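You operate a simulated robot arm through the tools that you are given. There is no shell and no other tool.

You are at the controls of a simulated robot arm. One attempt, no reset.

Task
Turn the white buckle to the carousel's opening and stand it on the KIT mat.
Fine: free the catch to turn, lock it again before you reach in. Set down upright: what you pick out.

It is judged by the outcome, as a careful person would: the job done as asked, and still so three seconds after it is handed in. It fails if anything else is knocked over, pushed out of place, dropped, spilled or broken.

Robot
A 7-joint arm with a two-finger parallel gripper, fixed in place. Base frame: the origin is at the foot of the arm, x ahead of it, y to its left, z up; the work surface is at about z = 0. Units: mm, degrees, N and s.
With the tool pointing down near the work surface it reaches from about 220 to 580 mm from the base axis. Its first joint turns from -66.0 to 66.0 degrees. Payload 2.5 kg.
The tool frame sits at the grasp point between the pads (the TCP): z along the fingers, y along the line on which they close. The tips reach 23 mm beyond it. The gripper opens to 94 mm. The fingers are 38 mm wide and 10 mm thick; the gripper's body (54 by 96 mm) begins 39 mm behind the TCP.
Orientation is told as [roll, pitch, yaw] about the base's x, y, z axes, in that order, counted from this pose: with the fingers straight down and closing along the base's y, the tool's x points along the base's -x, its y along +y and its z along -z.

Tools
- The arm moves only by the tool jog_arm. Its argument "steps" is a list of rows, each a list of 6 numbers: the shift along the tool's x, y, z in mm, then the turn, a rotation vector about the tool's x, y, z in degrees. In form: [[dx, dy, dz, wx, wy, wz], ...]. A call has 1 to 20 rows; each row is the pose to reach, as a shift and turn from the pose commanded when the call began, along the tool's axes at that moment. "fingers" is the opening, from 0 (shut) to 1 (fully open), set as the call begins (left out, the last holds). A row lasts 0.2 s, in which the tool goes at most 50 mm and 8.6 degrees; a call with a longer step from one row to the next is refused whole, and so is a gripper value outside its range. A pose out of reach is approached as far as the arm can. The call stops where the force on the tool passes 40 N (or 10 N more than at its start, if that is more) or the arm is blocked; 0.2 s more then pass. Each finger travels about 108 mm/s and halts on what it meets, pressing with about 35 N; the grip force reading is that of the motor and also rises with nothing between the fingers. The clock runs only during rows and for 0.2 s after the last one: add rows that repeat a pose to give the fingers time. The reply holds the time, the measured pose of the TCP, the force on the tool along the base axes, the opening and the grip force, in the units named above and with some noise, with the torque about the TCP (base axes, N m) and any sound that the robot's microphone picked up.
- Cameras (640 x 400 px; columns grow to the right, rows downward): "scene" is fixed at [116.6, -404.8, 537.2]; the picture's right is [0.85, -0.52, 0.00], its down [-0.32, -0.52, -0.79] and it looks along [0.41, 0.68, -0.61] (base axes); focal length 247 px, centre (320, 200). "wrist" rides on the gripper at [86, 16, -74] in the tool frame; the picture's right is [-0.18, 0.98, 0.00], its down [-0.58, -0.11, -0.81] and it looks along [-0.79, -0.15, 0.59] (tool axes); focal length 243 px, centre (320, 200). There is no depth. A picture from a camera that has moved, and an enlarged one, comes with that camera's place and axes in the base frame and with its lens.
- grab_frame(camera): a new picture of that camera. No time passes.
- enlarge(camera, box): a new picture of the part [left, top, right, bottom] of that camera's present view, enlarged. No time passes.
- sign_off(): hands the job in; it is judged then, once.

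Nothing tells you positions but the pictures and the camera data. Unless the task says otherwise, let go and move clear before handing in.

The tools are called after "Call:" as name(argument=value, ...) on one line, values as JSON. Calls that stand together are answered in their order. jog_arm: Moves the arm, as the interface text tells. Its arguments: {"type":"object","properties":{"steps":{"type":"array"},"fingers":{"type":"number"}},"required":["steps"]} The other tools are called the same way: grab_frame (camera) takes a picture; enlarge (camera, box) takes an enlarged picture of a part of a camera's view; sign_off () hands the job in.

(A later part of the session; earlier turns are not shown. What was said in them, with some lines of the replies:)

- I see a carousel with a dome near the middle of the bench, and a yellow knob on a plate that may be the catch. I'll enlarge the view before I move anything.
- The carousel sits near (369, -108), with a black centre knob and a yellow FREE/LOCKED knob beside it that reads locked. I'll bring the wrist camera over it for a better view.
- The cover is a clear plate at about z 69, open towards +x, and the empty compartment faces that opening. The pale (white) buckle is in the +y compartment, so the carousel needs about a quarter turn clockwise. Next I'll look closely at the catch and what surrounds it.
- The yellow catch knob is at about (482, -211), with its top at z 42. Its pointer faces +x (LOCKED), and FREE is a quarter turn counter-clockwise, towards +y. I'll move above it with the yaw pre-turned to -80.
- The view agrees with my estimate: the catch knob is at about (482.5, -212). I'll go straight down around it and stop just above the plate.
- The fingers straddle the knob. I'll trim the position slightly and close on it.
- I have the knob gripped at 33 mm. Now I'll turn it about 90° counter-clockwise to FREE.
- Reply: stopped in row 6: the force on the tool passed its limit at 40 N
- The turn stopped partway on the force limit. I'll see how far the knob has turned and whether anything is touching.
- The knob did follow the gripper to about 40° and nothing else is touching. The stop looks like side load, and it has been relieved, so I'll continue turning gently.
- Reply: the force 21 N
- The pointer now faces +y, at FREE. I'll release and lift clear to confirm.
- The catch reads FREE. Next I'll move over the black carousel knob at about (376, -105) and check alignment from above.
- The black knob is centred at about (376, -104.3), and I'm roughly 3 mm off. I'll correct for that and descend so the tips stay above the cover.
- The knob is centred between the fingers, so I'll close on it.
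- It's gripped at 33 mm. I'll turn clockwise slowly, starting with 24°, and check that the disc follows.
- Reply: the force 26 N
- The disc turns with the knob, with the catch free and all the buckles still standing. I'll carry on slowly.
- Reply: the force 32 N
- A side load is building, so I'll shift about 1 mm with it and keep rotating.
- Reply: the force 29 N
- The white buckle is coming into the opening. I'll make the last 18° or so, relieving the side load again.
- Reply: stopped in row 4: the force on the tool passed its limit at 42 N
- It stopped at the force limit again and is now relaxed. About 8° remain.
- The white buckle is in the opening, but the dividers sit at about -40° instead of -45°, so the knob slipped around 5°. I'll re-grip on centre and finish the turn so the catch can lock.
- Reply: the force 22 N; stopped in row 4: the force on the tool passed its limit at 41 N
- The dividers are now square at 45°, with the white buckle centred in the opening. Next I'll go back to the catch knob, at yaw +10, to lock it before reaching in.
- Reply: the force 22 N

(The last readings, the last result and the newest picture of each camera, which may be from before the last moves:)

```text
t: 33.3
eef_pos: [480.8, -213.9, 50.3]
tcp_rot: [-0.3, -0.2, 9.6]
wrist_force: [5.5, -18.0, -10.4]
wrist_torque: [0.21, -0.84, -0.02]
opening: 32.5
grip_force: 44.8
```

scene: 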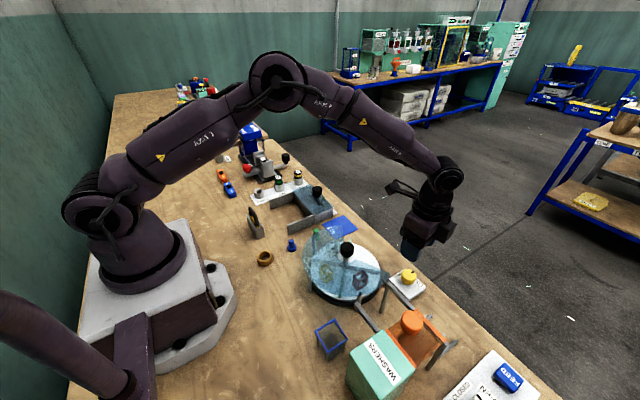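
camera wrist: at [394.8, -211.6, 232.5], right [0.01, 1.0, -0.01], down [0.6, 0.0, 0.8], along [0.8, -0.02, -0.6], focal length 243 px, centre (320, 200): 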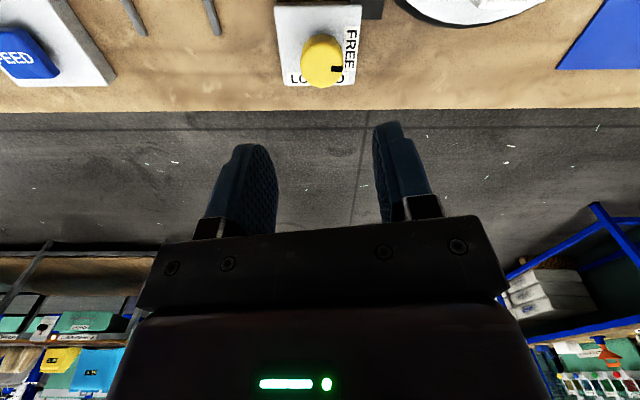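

It's gripped. I'll turn clockwise towards LOCKED in gentle increments, easing the side load.

Call:
jog_arm(steps=[[0, -1, 0, 0, 0, 0], [0, -1, 0, 0, 0, 4], [0, -1, 0, 0, 0, 8], [0, -1, 0, 0, 0, 12], [0, -1, 0, 0, 0, 16], [0, -1, 0, 0, 0, 20], [0, -1, 0, 0, 0, 24], [0, -1, 0, 0, 0, 28]])

```text
t: 35.1
eef_pos: [480.8, -213.4, 49.1]
tcp_rot: [0.2, -0.3, -18.5]
wrist_force: [10.5, -18.5, -13.6]
wrist_torque: [0.25, 0.68, -0.01]
opening: 32.6
grip_force: 45.2
```

Call:
jog_arm(steps=[[-0.6, -0.6, 0, 0, 0, 0], [-0.6, -0.6, 0, 0, 0, 4], [-0.6, -0.6, 0, 0, 0, 8], [-0.6, -0.6, 0, 0, 0, 12], [-0.6, -0.6, 0, 0, 0, 16], [-0.6, -0.6, 0, 0, 0, 20], [-0.6, -0.6, 0, 0, 0, 24]])

```text
t: 36.7
eef_pos: [481.3, -212.8, 50.4]
tcp_rot: [-0.1, 0.2, -42.4]
wrist_force: [-20.2, 0.6, 2.3]
wrist_torque: [-0.34, -0.51, -0.05]
opening: 32.6
grip_force: 45.3
```

Call:
jog_arm(steps=[[0.6, -0.6, 0, 0, 0, 0], [0.6, -0.6, 0, 0, 0, 4], [0.6, -0.6, 0, 0, 0, 8], [0.6, -0.6, 0, 0, 0, 12], [0.6, -0.6, 0, 0, 0, 16], [0.6, -0.6, 0, 0, 0, 20]])

```text
t: 38.1
eef_pos: [482.5, -211.5, 50.3]
tcp_rot: [0.2, 0.1, -62.3]
wrist_force: [-17.4, 12.4, 5.3]
wrist_torque: [-0.9, -0.15, 0.0]
opening: 32.5
grip_force: 44.9
```

Call:
jog_arm(steps=[[0.8, -0.4, 0, 0, 0, 0], [0.8, -0.4, 0, 0, 0, 4], [0.8, -0.4, 0, 0, 0, 8], [0.8, -0.4, 0, 0, 0, 12], [0.8, -0.4, 0, 0, 0, 16], [0.8, -0.4, 0, 0, 0, 19]])

Call:
grab_frame(camera="wrist")

Call:
enlarge(camera="wrist", box=[230, 50, 410, 210])

```text
t: 39.5
eef_pos: [480.8, -209.9, 51.4]
tcp_rot: [0.4, 0.0, -81.3]
wrist_force: [20.7, 4.1, -20.9]
wrist_torque: [-0.04, 0.26, 0.79]
opening: 33.4
grip_force: 44.9
```

```text
taken
camera wrist: at [483.3, -122.3, 125.6], right [1.0, -0.03, 0.01], down [-0.03, -0.59, 0.81], along [-0.02, -0.81, -0.59], focal length 243 px, centre (320, 200)
```

wrist: 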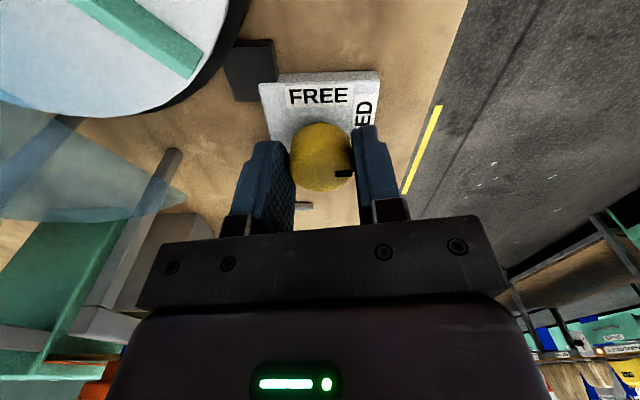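

```text
2.50 times, centred on (320, 130) of wrist
camera zoom: at [483.3, -122.3, 125.6], right [1.0, -0.03, 0.01], down [-0.03, -0.59, 0.81], along [-0.02, -0.81, -0.59], focal length 606 px, centre (320, 375)
```

zoom: 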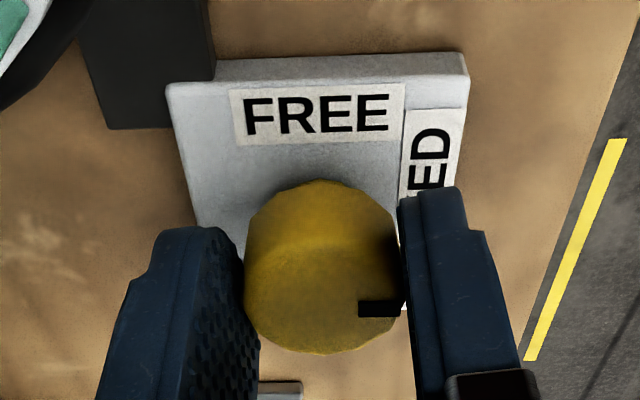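

The pointer is at LOCKED and the z torque has risen, which is consistent with an end stop. I'll release and lift to confirm.

Call:
jog_arm(steps=[[0, 0, 0, 0, 0, 0], [0, 0, 0, 0, 0, 0]], fingers=0.57)

Call:
jog_arm(steps=[[0, 0, -40, 0, 0, 0], [0, 0, -80, 0, 0, 0], [0, 0, -120, 0, 0, 0], [0, 0, -160, 0, 0, 0], [0, 0, -160, 0, 0, 0]])

Call:
grab_frame(camera="wrist")

Call:
enlarge(camera="wrist", box=[180, 0, 420, 150])

Call:
enlarge(camera="scene", box=[290, 180, 440, 310])

```text
t: 40.1
eef_pos: [480.1, -213.0, 52.2]
tcp_rot: [0.3, 0.0, -81.3]
wrist_force: [-0.5, -0.4, 1.0]
wrist_torque: [-0.01, -0.01, -0.02]
opening: 53.7
grip_force: 0.0
```

```text
t: 41.3
eef_pos: [479.0, -212.6, 209.2]
tcp_rot: [0.3, 0.1, -81.4]
wrist_force: [0.3, 0.5, -0.2]
wrist_torque: [0.02, -0.03, -0.02]
opening: 53.3
grip_force: 0.1
```

```text
taken
camera wrist: at [481.1, -124.2, 284.5], right [1.0, -0.03, 0.0], down [-0.02, -0.59, 0.81], along [-0.03, -0.81, -0.59], focal length 243 px, centre (320, 200)
```

wrist: 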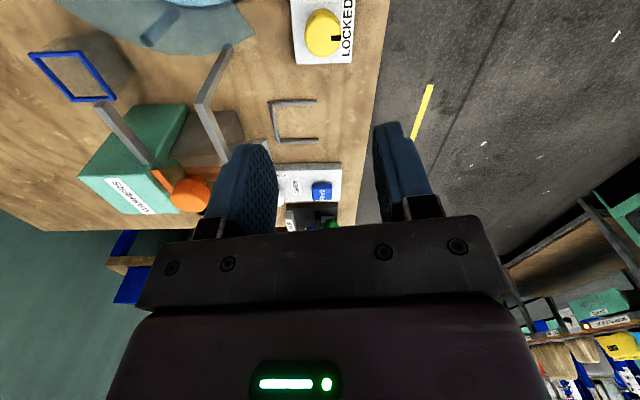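

```text
2.67 times, centred on (300, 75) of wrist
camera zoom: at [481.1, -124.2, 284.5], right [1.0, -0.03, 0.0], down [-0.02, -0.59, 0.81], along [-0.03, -0.81, -0.59], focal length 647 px, centre (373, 533)
```

zoom: 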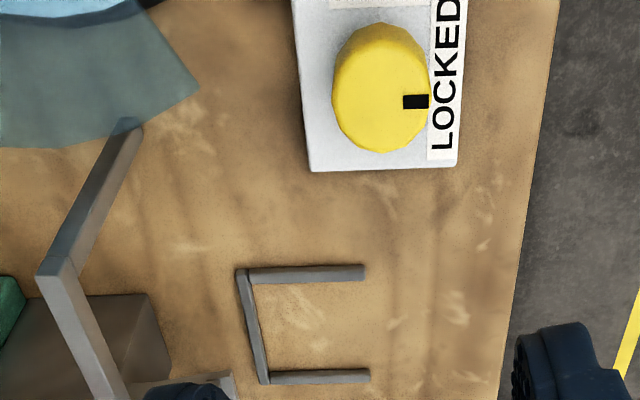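

```text
3.08 times, centred on (365, 245) of scene
camera zoom: at [116.6, -404.8, 537.2], right [0.85, -0.52, 0.0], down [-0.32, -0.52, -0.79], along [0.41, 0.68, -0.61], focal length 760 px, centre (182, 62)
```

zoom: 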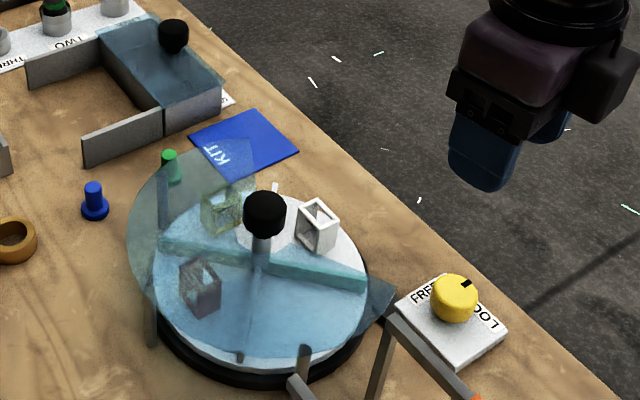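

The catch is locked again and the white buckle stands in the opening. Now I'll study the buckle's shape and the mat.

Call:
enlarge(camera="scene", box=[340, 215, 385, 245])

Call:
enlarge(camera="scene", box=[320, 205, 368, 237])

```text
13.33 times, centred on (362, 230) of scene
camera zoom: at [116.6, -404.8, 537.2], right [0.85, -0.52, 0.0], down [-0.32, -0.52, -0.79], along [0.41, 0.68, -0.61], focal length 3294 px, centre (-247, -200)
```

zoom: 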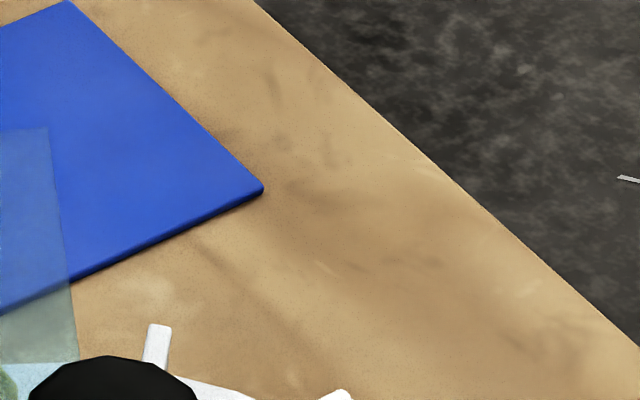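

```text
12.50 times, centred on (344, 221) of scene
camera zoom: at [116.6, -404.8, 537.2], right [0.85, -0.52, 0.0], down [-0.32, -0.52, -0.79], along [0.41, 0.68, -0.61], focal length 3088 px, centre (20, -62)
```

zoom: 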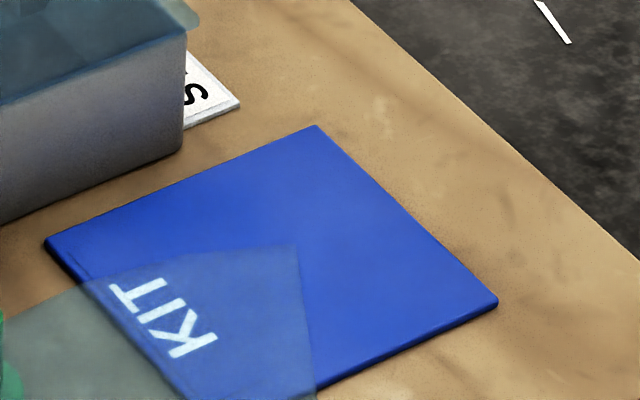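

Call:
enlarge(camera="scene", box=[346, 238, 382, 268])

Call:
enlarge(camera="scene", box=[325, 230, 385, 280])

```text
13.33 times, centred on (364, 253) of scene
camera zoom: at [116.6, -404.8, 537.2], right [0.85, -0.52, 0.0], down [-0.32, -0.52, -0.79], along [0.41, 0.68, -0.61], focal length 3294 px, centre (-267, -507)
```

zoom: 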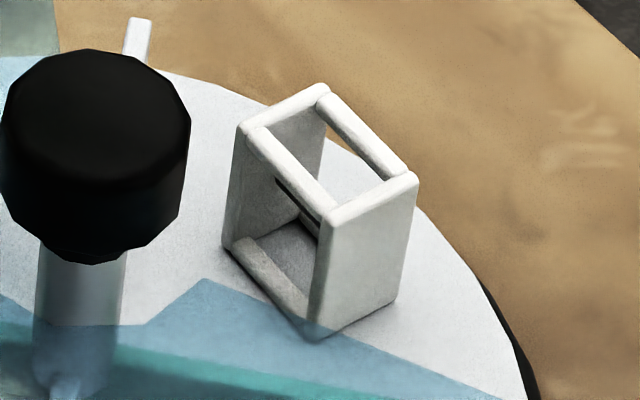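

```text
8.00 times, centred on (355, 255) of scene
camera zoom: at [116.6, -404.8, 537.2], right [0.85, -0.52, 0.0], down [-0.32, -0.52, -0.79], along [0.41, 0.68, -0.61], focal length 1976 px, centre (40, -240)
```

zoom: 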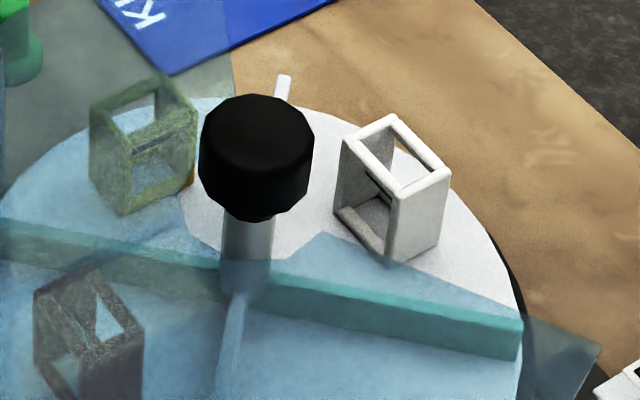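

The white buckle has two solid side plates facing ±y. It's centred near (434, -104), about 27 mm wide in y, and runs from z≈19 to 54. The KIT mat spans roughly x 420–504, y 1–78. I'll hover above the buckle at yaw 0 with a modest opening.

Call:
jog_arm(steps=[[10.3, -2.2, 4, 0, 0, -7.4], [20.6, -4.4, 9, 0, 0, -14.8], [31, -6.6, 13, 0, 0, -22.2], [41.3, -8.8, 18, 0, 0, -29.6], [51.6, -11, 22, 0, 0, -37], [62, -13.3, 27, 0, 0, -44.4], [72.2, -15.5, 31, 0, 0, -51.8], [82.5, -17.7, 36, 0, 0, -59.2], [93, -20, 40, 0, 0, -66.6], [103.2, -22, 45, 0, 0, -74], [113.5, -24.3, 49, 0, 0, -81.4], [113.5, -24.3, 49, 0, 0, -81.4]], fingers=0.47)

Call:
grab_frame(camera="wrist")

Call:
enlarge(camera="scene", box=[310, 170, 430, 270])

```text
t: 43.9
eef_pos: [438.3, -104.7, 161.9]
tcp_rot: [0.1, -0.3, 0.1]
wrist_force: [-0.5, 0.4, 0.2]
wrist_torque: [-0.05, 0.0, -0.01]
opening: 44.3
grip_force: 0.0
```

```text
taken
camera wrist: at [350.7, -88.0, 236.6], right [0.18, 0.98, 0.0], down [0.58, -0.11, 0.81], along [0.8, -0.15, -0.59], focal length 243 px, centre (320, 200)
```

wrist: 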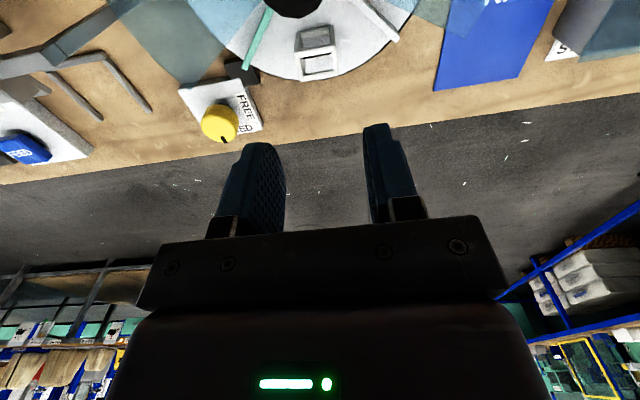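

```text
4.00 times, centred on (370, 220) of scene
camera zoom: at [116.6, -404.8, 537.2], right [0.85, -0.52, 0.0], down [-0.32, -0.52, -0.79], along [0.41, 0.68, -0.61], focal length 988 px, centre (120, 120)
```

zoom: 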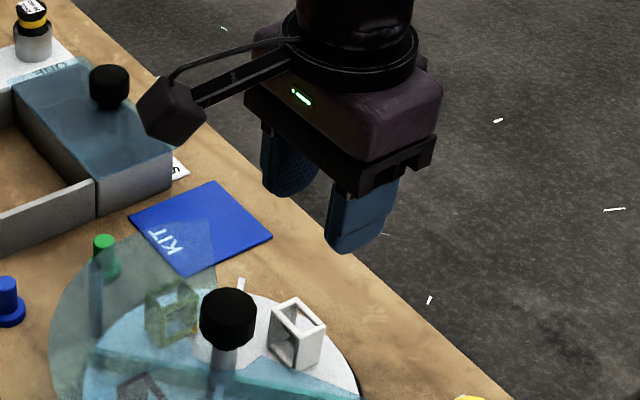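

Call:
enlarge(camera="wrist", box=[260, 0, 380, 90])

```text
4.44 times, centred on (320, 45) of wrist
camera zoom: at [350.7, -88.0, 236.6], right [0.18, 0.98, 0.0], down [0.58, -0.11, 0.81], along [0.8, -0.15, -0.59], focal length 1078 px, centre (320, 889)
```

zoom: 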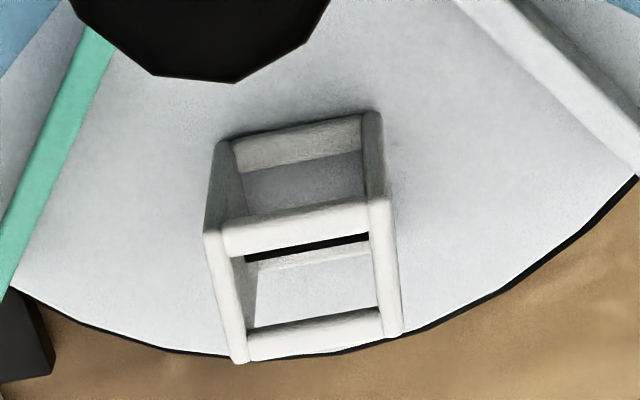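

The wrist view gives a buckle centre of about (433, -105), well aligned with the fingers. I'll descend in stages.

Call:
jog_arm(steps=[[0, 0, 30, 0, 0, 0], [0, 0, 60, 0, 0, 0], [0, 0, 80, 0, 0, 0], [0, 0, 80, 0, 0, 0]])

Call:
grab_frame(camera="wrist")

Call:
enlarge(camera="scene", box=[310, 190, 430, 290])

```text
t: 44.9
eef_pos: [437.9, -104.2, 80.8]
tcp_rot: [0.0, -0.1, 0.1]
wrist_force: [-0.3, 0.1, 0.1]
wrist_torque: [0.03, -0.03, 0.02]
opening: 44.3
grip_force: 0.0
```

```text
taken
camera wrist: at [350.6, -87.5, 154.7], right [0.18, 0.98, 0.0], down [0.58, -0.11, 0.81], along [0.79, -0.15, -0.59], focal length 243 px, centre (320, 200)
```

wrist: 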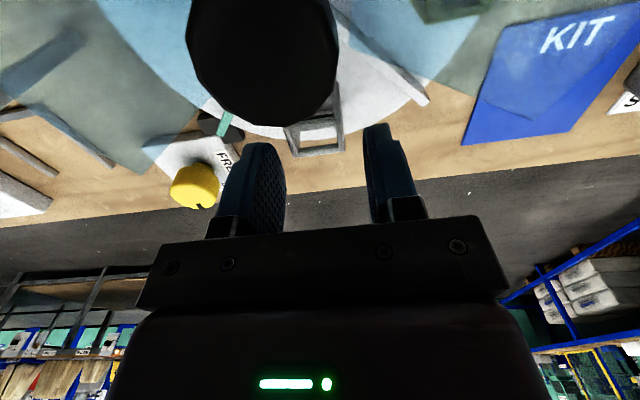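

```text
4.00 times, centred on (370, 240) of scene
camera zoom: at [116.6, -404.8, 537.2], right [0.85, -0.52, 0.0], down [-0.32, -0.52, -0.79], along [0.41, 0.68, -0.61], focal length 988 px, centre (120, 40)
```

zoom: 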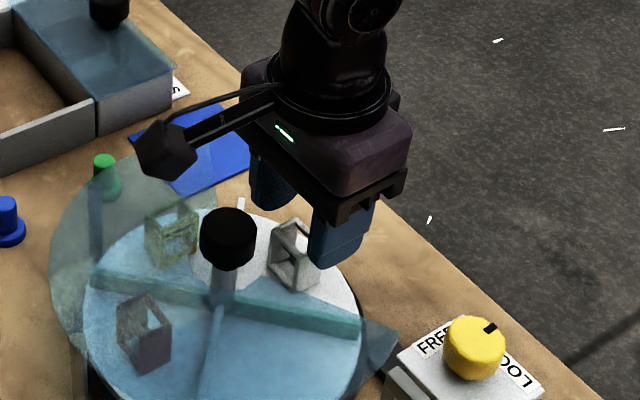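

Call:
jog_arm(steps=[[0, 0, 8, 0, 0, 0], [0, 0, 16, 0, 0, 0], [0, 0, 22, 0, 0, 0], [0, 0, 28, 0, 0, 0], [0, 0, 28, 0, 0, 0]])

Call:
grab_frame(camera="wrist")

Call:
enlarge(camera="scene", box=[310, 190, 430, 290])

```text
t: 46.1
eef_pos: [437.1, -103.8, 52.5]
tcp_rot: [-0.1, -0.3, 0.1]
wrist_force: [0.0, 0.3, 0.7]
wrist_torque: [0.01, -0.02, 0.03]
opening: 44.1
grip_force: 0.0
```

```text
taken
camera wrist: at [350.8, -86.8, 127.6], right [0.18, 0.98, 0.0], down [0.58, -0.11, 0.81], along [0.79, -0.15, -0.59], focal length 243 px, centre (320, 200)
```

wrist: 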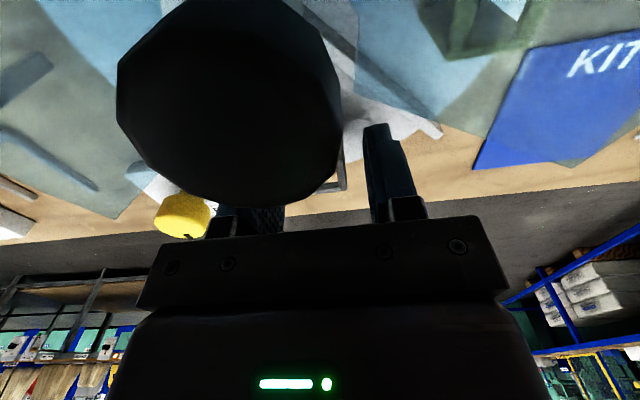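

```text
4.00 times, centred on (370, 240) of scene
camera zoom: at [116.6, -404.8, 537.2], right [0.85, -0.52, 0.0], down [-0.32, -0.52, -0.79], along [0.41, 0.68, -0.61], focal length 988 px, centre (120, 40)
```

zoom: 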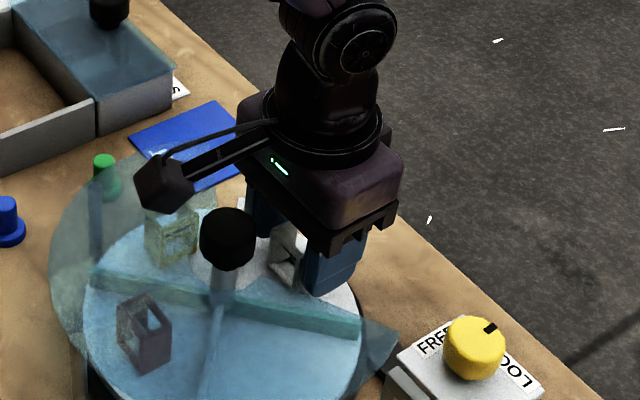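

The fingers straddle the buckle with everything clear, so I'll close on its side plates.

Call:
jog_arm(steps=[[0, -0.6, 0, 0, 0, 0], [0, -0.6, 0, 0, 0, 0], [0, -0.6, 0, 0, 0, 0], [0, -0.6, 0, 0, 0, 0]], fingers=0.0)

Call:
enlarge(camera="scene", box=[310, 190, 430, 290])

```text
t: 47.1
eef_pos: [438.7, -105.7, 54.7]
tcp_rot: [0.0, -0.3, 0.1]
wrist_force: [0.1, 0.4, -0.7]
wrist_torque: [0.03, 0.01, 0.01]
opening: 28.9
grip_force: 34.8
```

```text
4.00 times, centred on (370, 240) of scene
camera zoom: at [116.6, -404.8, 537.2], right [0.85, -0.52, 0.0], down [-0.32, -0.52, -0.79], along [0.41, 0.68, -0.61], focal length 988 px, centre (120, 40)
```

zoom: 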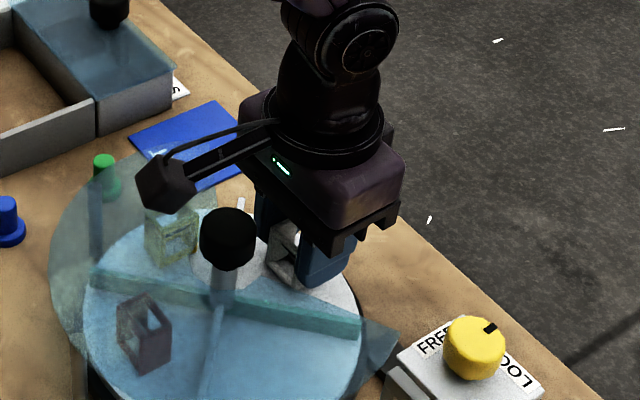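

The buckle is gripped at 28.9 mm. I'll lift it straight up.

Call:
jog_arm(steps=[[0, 0, -10, 0, 0, 0], [0, 0, -25, 0, 0, 0], [0, 0, -45, 0, 0, 0], [0, 0, -65, 0, 0, 0], [0, 0, -90, 0, 0, 0], [0, 0, -90, 0, 0, 0]])

Call:
grab_frame(camera="wrist")

Call:
enlarge(camera="scene", box=[310, 180, 430, 280])

```text
t: 48.5
eef_pos: [438.2, -104.7, 144.6]
tcp_rot: [0.0, -0.3, 0.1]
wrist_force: [0.6, 0.2, 0.3]
wrist_torque: [0.01, 0.01, -0.02]
opening: 28.6
grip_force: 34.9
```

```text
taken
camera wrist: at [350.1, -88.1, 219.0], right [0.18, 0.98, 0.0], down [0.58, -0.11, 0.81], along [0.79, -0.15, -0.59], focal length 243 px, centre (320, 200)
```

wrist: 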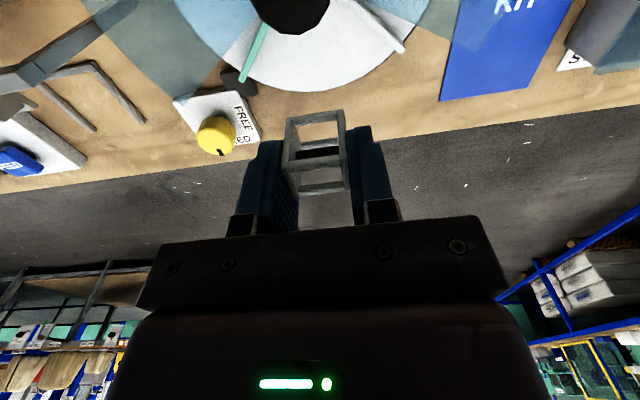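

```text
4.00 times, centred on (370, 230) of scene
camera zoom: at [116.6, -404.8, 537.2], right [0.85, -0.52, 0.0], down [-0.32, -0.52, -0.79], along [0.41, 0.68, -0.61], focal length 988 px, centre (120, 80)
```

zoom: 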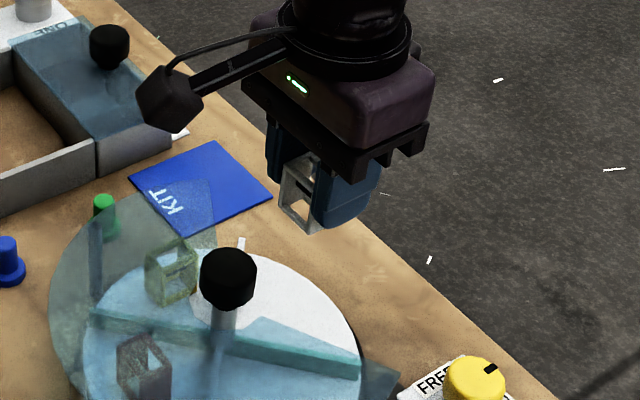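

The buckle is held upright and clear. I'll carry it over the mat.

Call:
jog_arm(steps=[[-6, 28, 0, 0, 0, 0], [-12, 56, 0, 0, 0, 0], [-18, 84, 0, 0, 0, 0], [-23, 112, 0, 0, 0, 0], [-28, 138, 0, 0, 0, 0], [-28, 138, 0, 0, 0, 0]])

Call:
grab_frame(camera="wrist")

Call:
enlarge(camera="scene", box=[290, 150, 410, 250])

```text
t: 49.9
eef_pos: [466.2, 33.7, 142.1]
tcp_rot: [-0.1, -0.1, 0.0]
wrist_force: [0.3, -0.8, -0.4]
wrist_torque: [-0.01, 0.01, 0.02]
opening: 28.8
grip_force: 34.9
```

```text
taken
camera wrist: at [378.0, 50.7, 216.9], right [0.18, 0.98, 0.0], down [0.58, -0.11, 0.81], along [0.79, -0.15, -0.59], focal length 243 px, centre (320, 200)
```

wrist: 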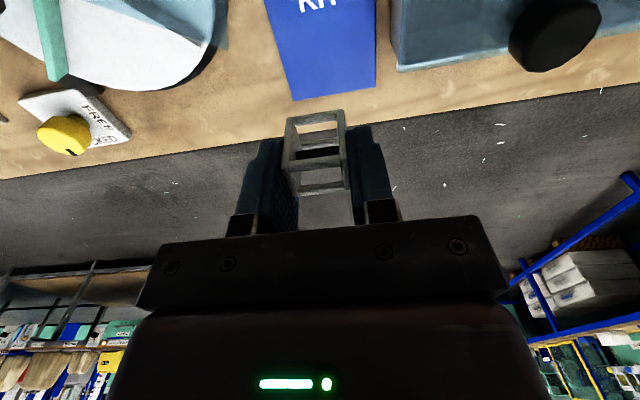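

```text
4.00 times, centred on (350, 200) of scene
camera zoom: at [116.6, -404.7, 537.2], right [0.85, -0.52, 0.0], down [-0.32, -0.52, -0.79], along [0.41, 0.68, -0.61], focal length 988 px, centre (200, 200)
```

zoom: 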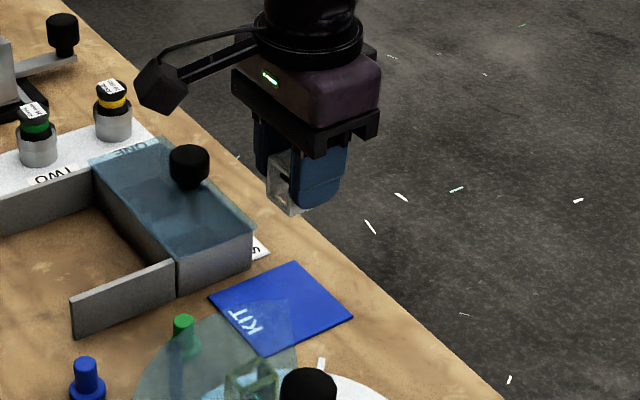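

The mat is right below: x up to about 502, y 4–78. I'll lower quickly at first, then slowly near contact.

Call:
jog_arm(steps=[[0, 0, 30, 0, 0, 0], [0, 0, 60, 0, 0, 0], [0, 0, 80, 0, 0, 0], [0, 0, 94, 0, 0, 0], [0, 0, 94, 0, 0, 0]])

Call:
enlarge(camera="scene", box=[320, 170, 392, 230])

Call:
grab_frame(camera="wrist")

```text
t: 51.1
eef_pos: [464.8, 33.0, 48.0]
tcp_rot: [0.0, -0.2, 0.0]
wrist_force: [0.0, -0.4, -1.0]
wrist_torque: [0.01, 0.0, 0.01]
opening: 28.7
grip_force: 35.6
```

```text
6.67 times, centred on (356, 200) of scene
camera zoom: at [116.6, -404.8, 537.2], right [0.85, -0.52, 0.0], down [-0.32, -0.52, -0.79], along [0.41, 0.68, -0.61], focal length 1647 px, centre (80, 200)
```

zoom: 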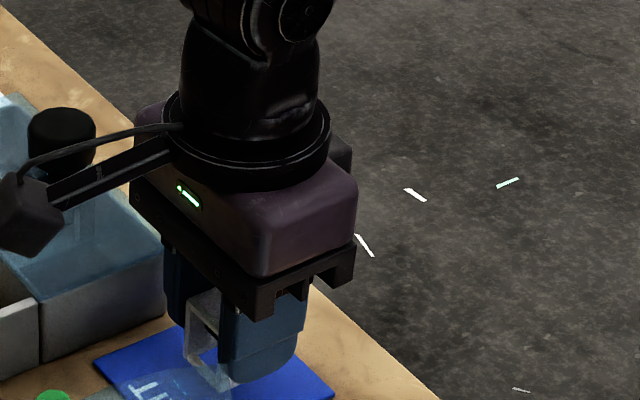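

```text
taken
camera wrist: at [378.2, 49.8, 122.2], right [0.18, 0.98, 0.0], down [0.58, -0.11, 0.81], along [0.79, -0.15, -0.59], focal length 243 px, centre (320, 200)
```

wrist: 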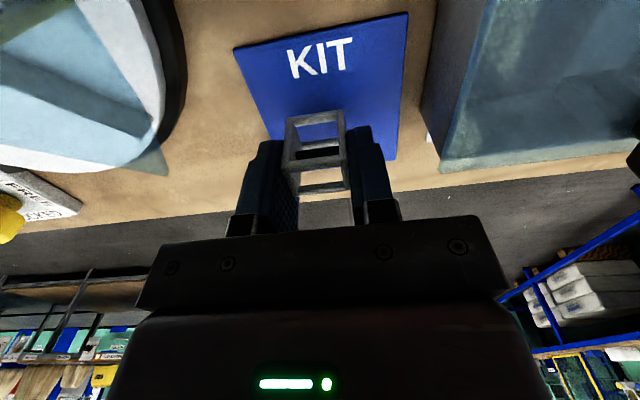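

Call:
jog_arm(steps=[[0, 0, 2, 0, 0, 0], [0, 0, 4, 0, 0, 0], [0, 0, 6, 0, 0, 0], [0, 0, 6, 0, 0, 0]])

Call:
jog_arm(steps=[[0, 0, 1, 0, 0, 0], [0, 0, 2, 0, 0, 0], [0, 0, 2, 0, 0, 0]])

```text
t: 52.1
eef_pos: [466.3, 34.7, 44.9]
tcp_rot: [0.0, -0.2, 0.0]
wrist_force: [0.8, -0.3, 1.0]
wrist_torque: [0.0, -0.03, 0.0]
opening: 28.6
grip_force: 34.8
```

```text
t: 52.9
eef_pos: [466.2, 34.1, 42.3]
tcp_rot: [0.1, -0.2, 0.1]
wrist_force: [-0.6, -0.1, -0.2]
wrist_torque: [0.02, -0.01, 0.04]
opening: 28.6
grip_force: 34.9
```

Call:
jog_arm(steps=[[0, 0, 1, 0, 0, 0], [0, 0, 2, 0, 0, 0], [0, 0, 2, 0, 0, 0]])

Call:
enlarge(camera="scene", box=[330, 195, 378, 235])

```text
t: 53.7
eef_pos: [466.0, 34.8, 39.2]
tcp_rot: [0.0, -0.3, 0.0]
wrist_force: [0.8, -0.4, -0.7]
wrist_torque: [-0.02, 0.0, 0.0]
opening: 28.7
grip_force: 34.8
```

```text
10.00 times, centred on (354, 215) of scene
camera zoom: at [116.6, -404.8, 537.2], right [0.85, -0.52, 0.0], down [-0.32, -0.52, -0.79], along [0.41, 0.68, -0.61], focal length 2471 px, centre (-20, 50)
```

zoom: 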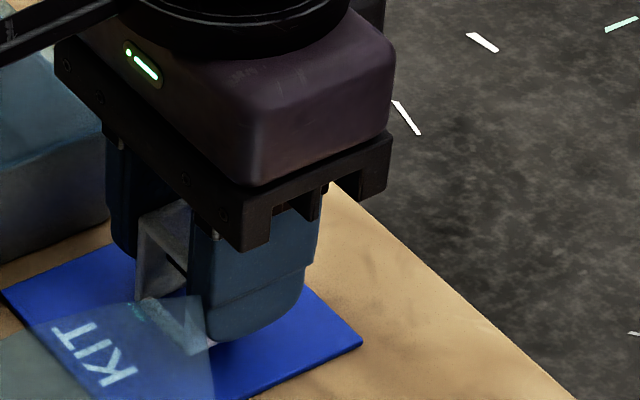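

Call:
jog_arm(steps=[[0, 0, 1, 0, 0, 0], [0, 0, 1, 0, 0, 0]])

Call:
jog_arm(steps=[[0, 0, 1, 0, 0, 0], [0, 0, 1, 0, 0, 0]])

```text
t: 54.3
eef_pos: [467.0, 33.2, 38.7]
tcp_rot: [-0.1, -0.2, 0.0]
wrist_force: [0.7, 0.1, 0.0]
wrist_torque: [0.0, 0.0, 0.02]
opening: 28.5
grip_force: 35.2
```

```text
t: 54.9
eef_pos: [466.7, 32.2, 38.8]
tcp_rot: [-0.1, -0.2, 0.1]
wrist_force: [0.9, -0.4, 0.2]
wrist_torque: [-0.02, -0.01, -0.03]
opening: 28.5
grip_force: 34.8
```

Call:
jog_arm(steps=[[0, 0, 1, 0, 0, 0], [0, 0, 1, 0, 0, 0]])

Call:
enlarge(camera="scene", box=[336, 208, 366, 233])

```text
t: 55.5
eef_pos: [467.0, 34.0, 37.6]
tcp_rot: [-0.1, -0.2, 0.1]
wrist_force: [-0.7, -0.8, -0.4]
wrist_torque: [-0.02, -0.02, -0.01]
opening: 28.6
grip_force: 35.1
```

```text
16.00 times, centred on (351, 220) of scene
camera zoom: at [116.6, -404.8, 537.2], right [0.85, -0.52, 0.0], down [-0.32, -0.52, -0.79], along [0.41, 0.68, -0.61], focal length 3953 px, centre (-176, -128)
```

zoom: 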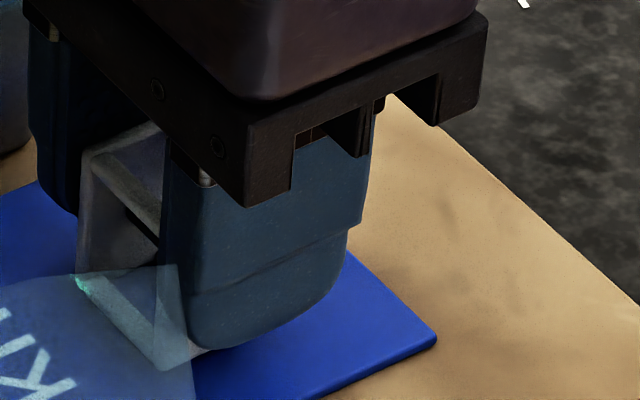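

Call:
jog_arm(steps=[[0, 0, 1, 0, 0, 0], [0, 0, 1, 0, 0, 0]])

Call:
jog_arm(steps=[[0, 0, 1, 0, 0, 0], [0, 0, 1, 0, 0, 0]])

```text
t: 56.1
eef_pos: [466.4, 33.2, 36.5]
tcp_rot: [0.0, -0.1, 0.1]
wrist_force: [0.5, -0.2, -0.2]
wrist_torque: [-0.02, 0.02, 0.01]
opening: 28.7
grip_force: 34.9
```

```text
t: 56.7
eef_pos: [467.4, 33.5, 36.9]
tcp_rot: [0.0, -0.2, 0.1]
wrist_force: [-5.2, 1.0, 16.4]
wrist_torque: [-0.01, 0.28, 0.01]
opening: 28.7
grip_force: 35.0
```

It has touched down, with about 16 N upward. I'll relieve that slightly and open the fingers.

Call:
jog_arm(steps=[[0, 0, -0.6, 0, 0, 0], [0, 0, -0.6, 0, 0, 0]])

Call:
jog_arm(steps=[[0, 0, 0, 0, 0, 0], [0, 0, 0, 0, 0, 0], [0, 0, 0, 0, 0, 0]], fingers=0.47)

Call:
enlarge(camera="scene", box=[330, 195, 378, 235])

Call:
grab_frame(camera="wrist")

```text
t: 57.3
eef_pos: [467.6, 33.4, 36.2]
tcp_rot: [0.1, -0.3, 0.2]
wrist_force: [-1.1, 1.6, 12.6]
wrist_torque: [0.01, 0.13, -0.01]
opening: 28.9
grip_force: 35.0
```

```text
t: 58.1
eef_pos: [467.4, 32.7, 35.8]
tcp_rot: [-0.1, -0.2, 0.1]
wrist_force: [0.7, -0.4, -0.3]
wrist_torque: [-0.02, 0.0, 0.02]
opening: 44.3
grip_force: 0.1
```

```text
10.00 times, centred on (354, 215) of scene
camera zoom: at [116.6, -404.8, 537.2], right [0.85, -0.52, 0.0], down [-0.32, -0.52, -0.79], along [0.41, 0.68, -0.61], focal length 2471 px, centre (-20, 50)
```

zoom: 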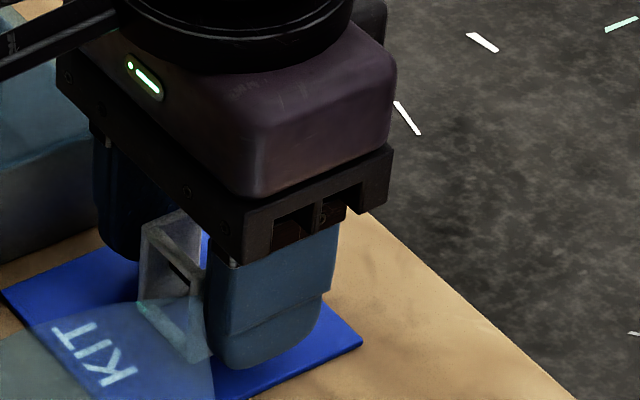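

```text
taken
camera wrist: at [379.5, 50.1, 109.7], right [0.18, 0.98, 0.0], down [0.58, -0.11, 0.81], along [0.79, -0.15, -0.59], focal length 243 px, centre (320, 200)
```

wrist: 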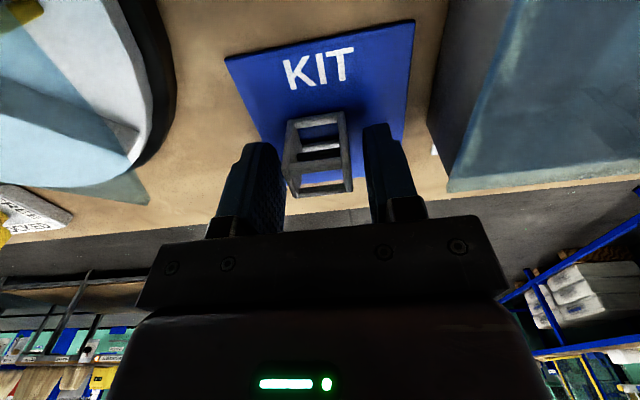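

The buckle stands free on the mat. I'll rise straight up and clear.

Call:
jog_arm(steps=[[0, 0, -15, 0, 0, 0], [0, 0, -40, 0, 0, 0], [0, 0, -80, 0, 0, 0], [0, 0, -125, 0, 0, 0], [0, 0, -170, 0, 0, 0], [0, 0, -170, 0, 0, 0]])

Call:
grab_frame(camera="wrist")

Call:
enlarge(camera="scene", box=[290, 180, 440, 310])

Call:
grab_frame(camera="scene")

```text
t: 59.5
eef_pos: [465.8, 30.4, 208.0]
tcp_rot: [0.0, -0.2, 0.1]
wrist_force: [-0.9, 0.2, 0.6]
wrist_torque: [-0.01, 0.02, -0.01]
opening: 43.9
grip_force: 0.0
```

```text
taken
camera wrist: at [377.9, 47.2, 282.2], right [0.18, 0.98, 0.0], down [0.58, -0.11, 0.81], along [0.79, -0.15, -0.59], focal length 243 px, centre (320, 200)
```

wrist: 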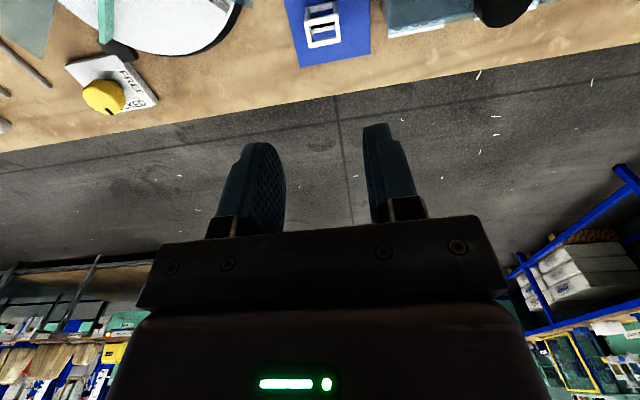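

```text
3.08 times, centred on (365, 245) of scene
camera zoom: at [116.6, -404.8, 537.2], right [0.85, -0.52, 0.0], down [-0.32, -0.52, -0.79], along [0.41, 0.68, -0.61], focal length 760 px, centre (182, 62)
```

zoom: 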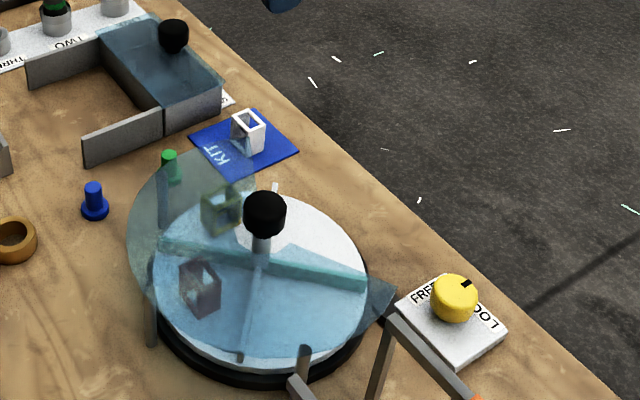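

```text
taken
```

scene: 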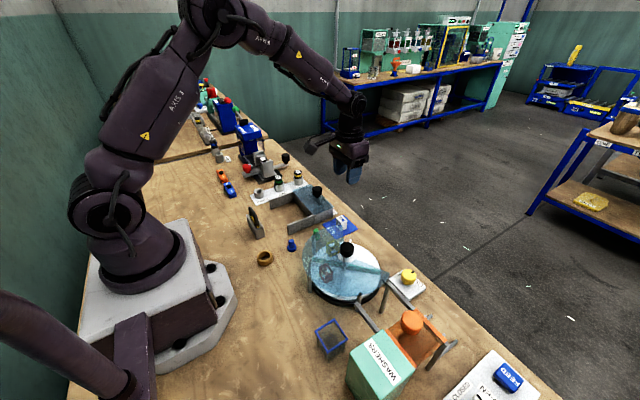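

The white buckle stands upright on the KIT mat, the catch reads LOCKED, and the other items look undisturbed. The gripper is empty and clear, so I'm handing the job in.

Call:
sign_off()

```text
The job is handed in.
```

The white buckle is standing upright on the KIT mat, and I've handed the job in. I let go and moved the arm clear first.

- **Catch:** I turned it to FREE, turned the carousel about 90° clockwise, and set it back to LOCKED before reaching in.
- **Carousel:** the knob slipped about 5° on the first turn, so I gripped it again and squared it up. The force limit stopped the arm three times while I turned the two knobs. Each time I carried on gently and saw nothing else being touched.
- **Everything else:** in the last pictures the yellow and maroon buckles looked upright, and nothing else looked moved.
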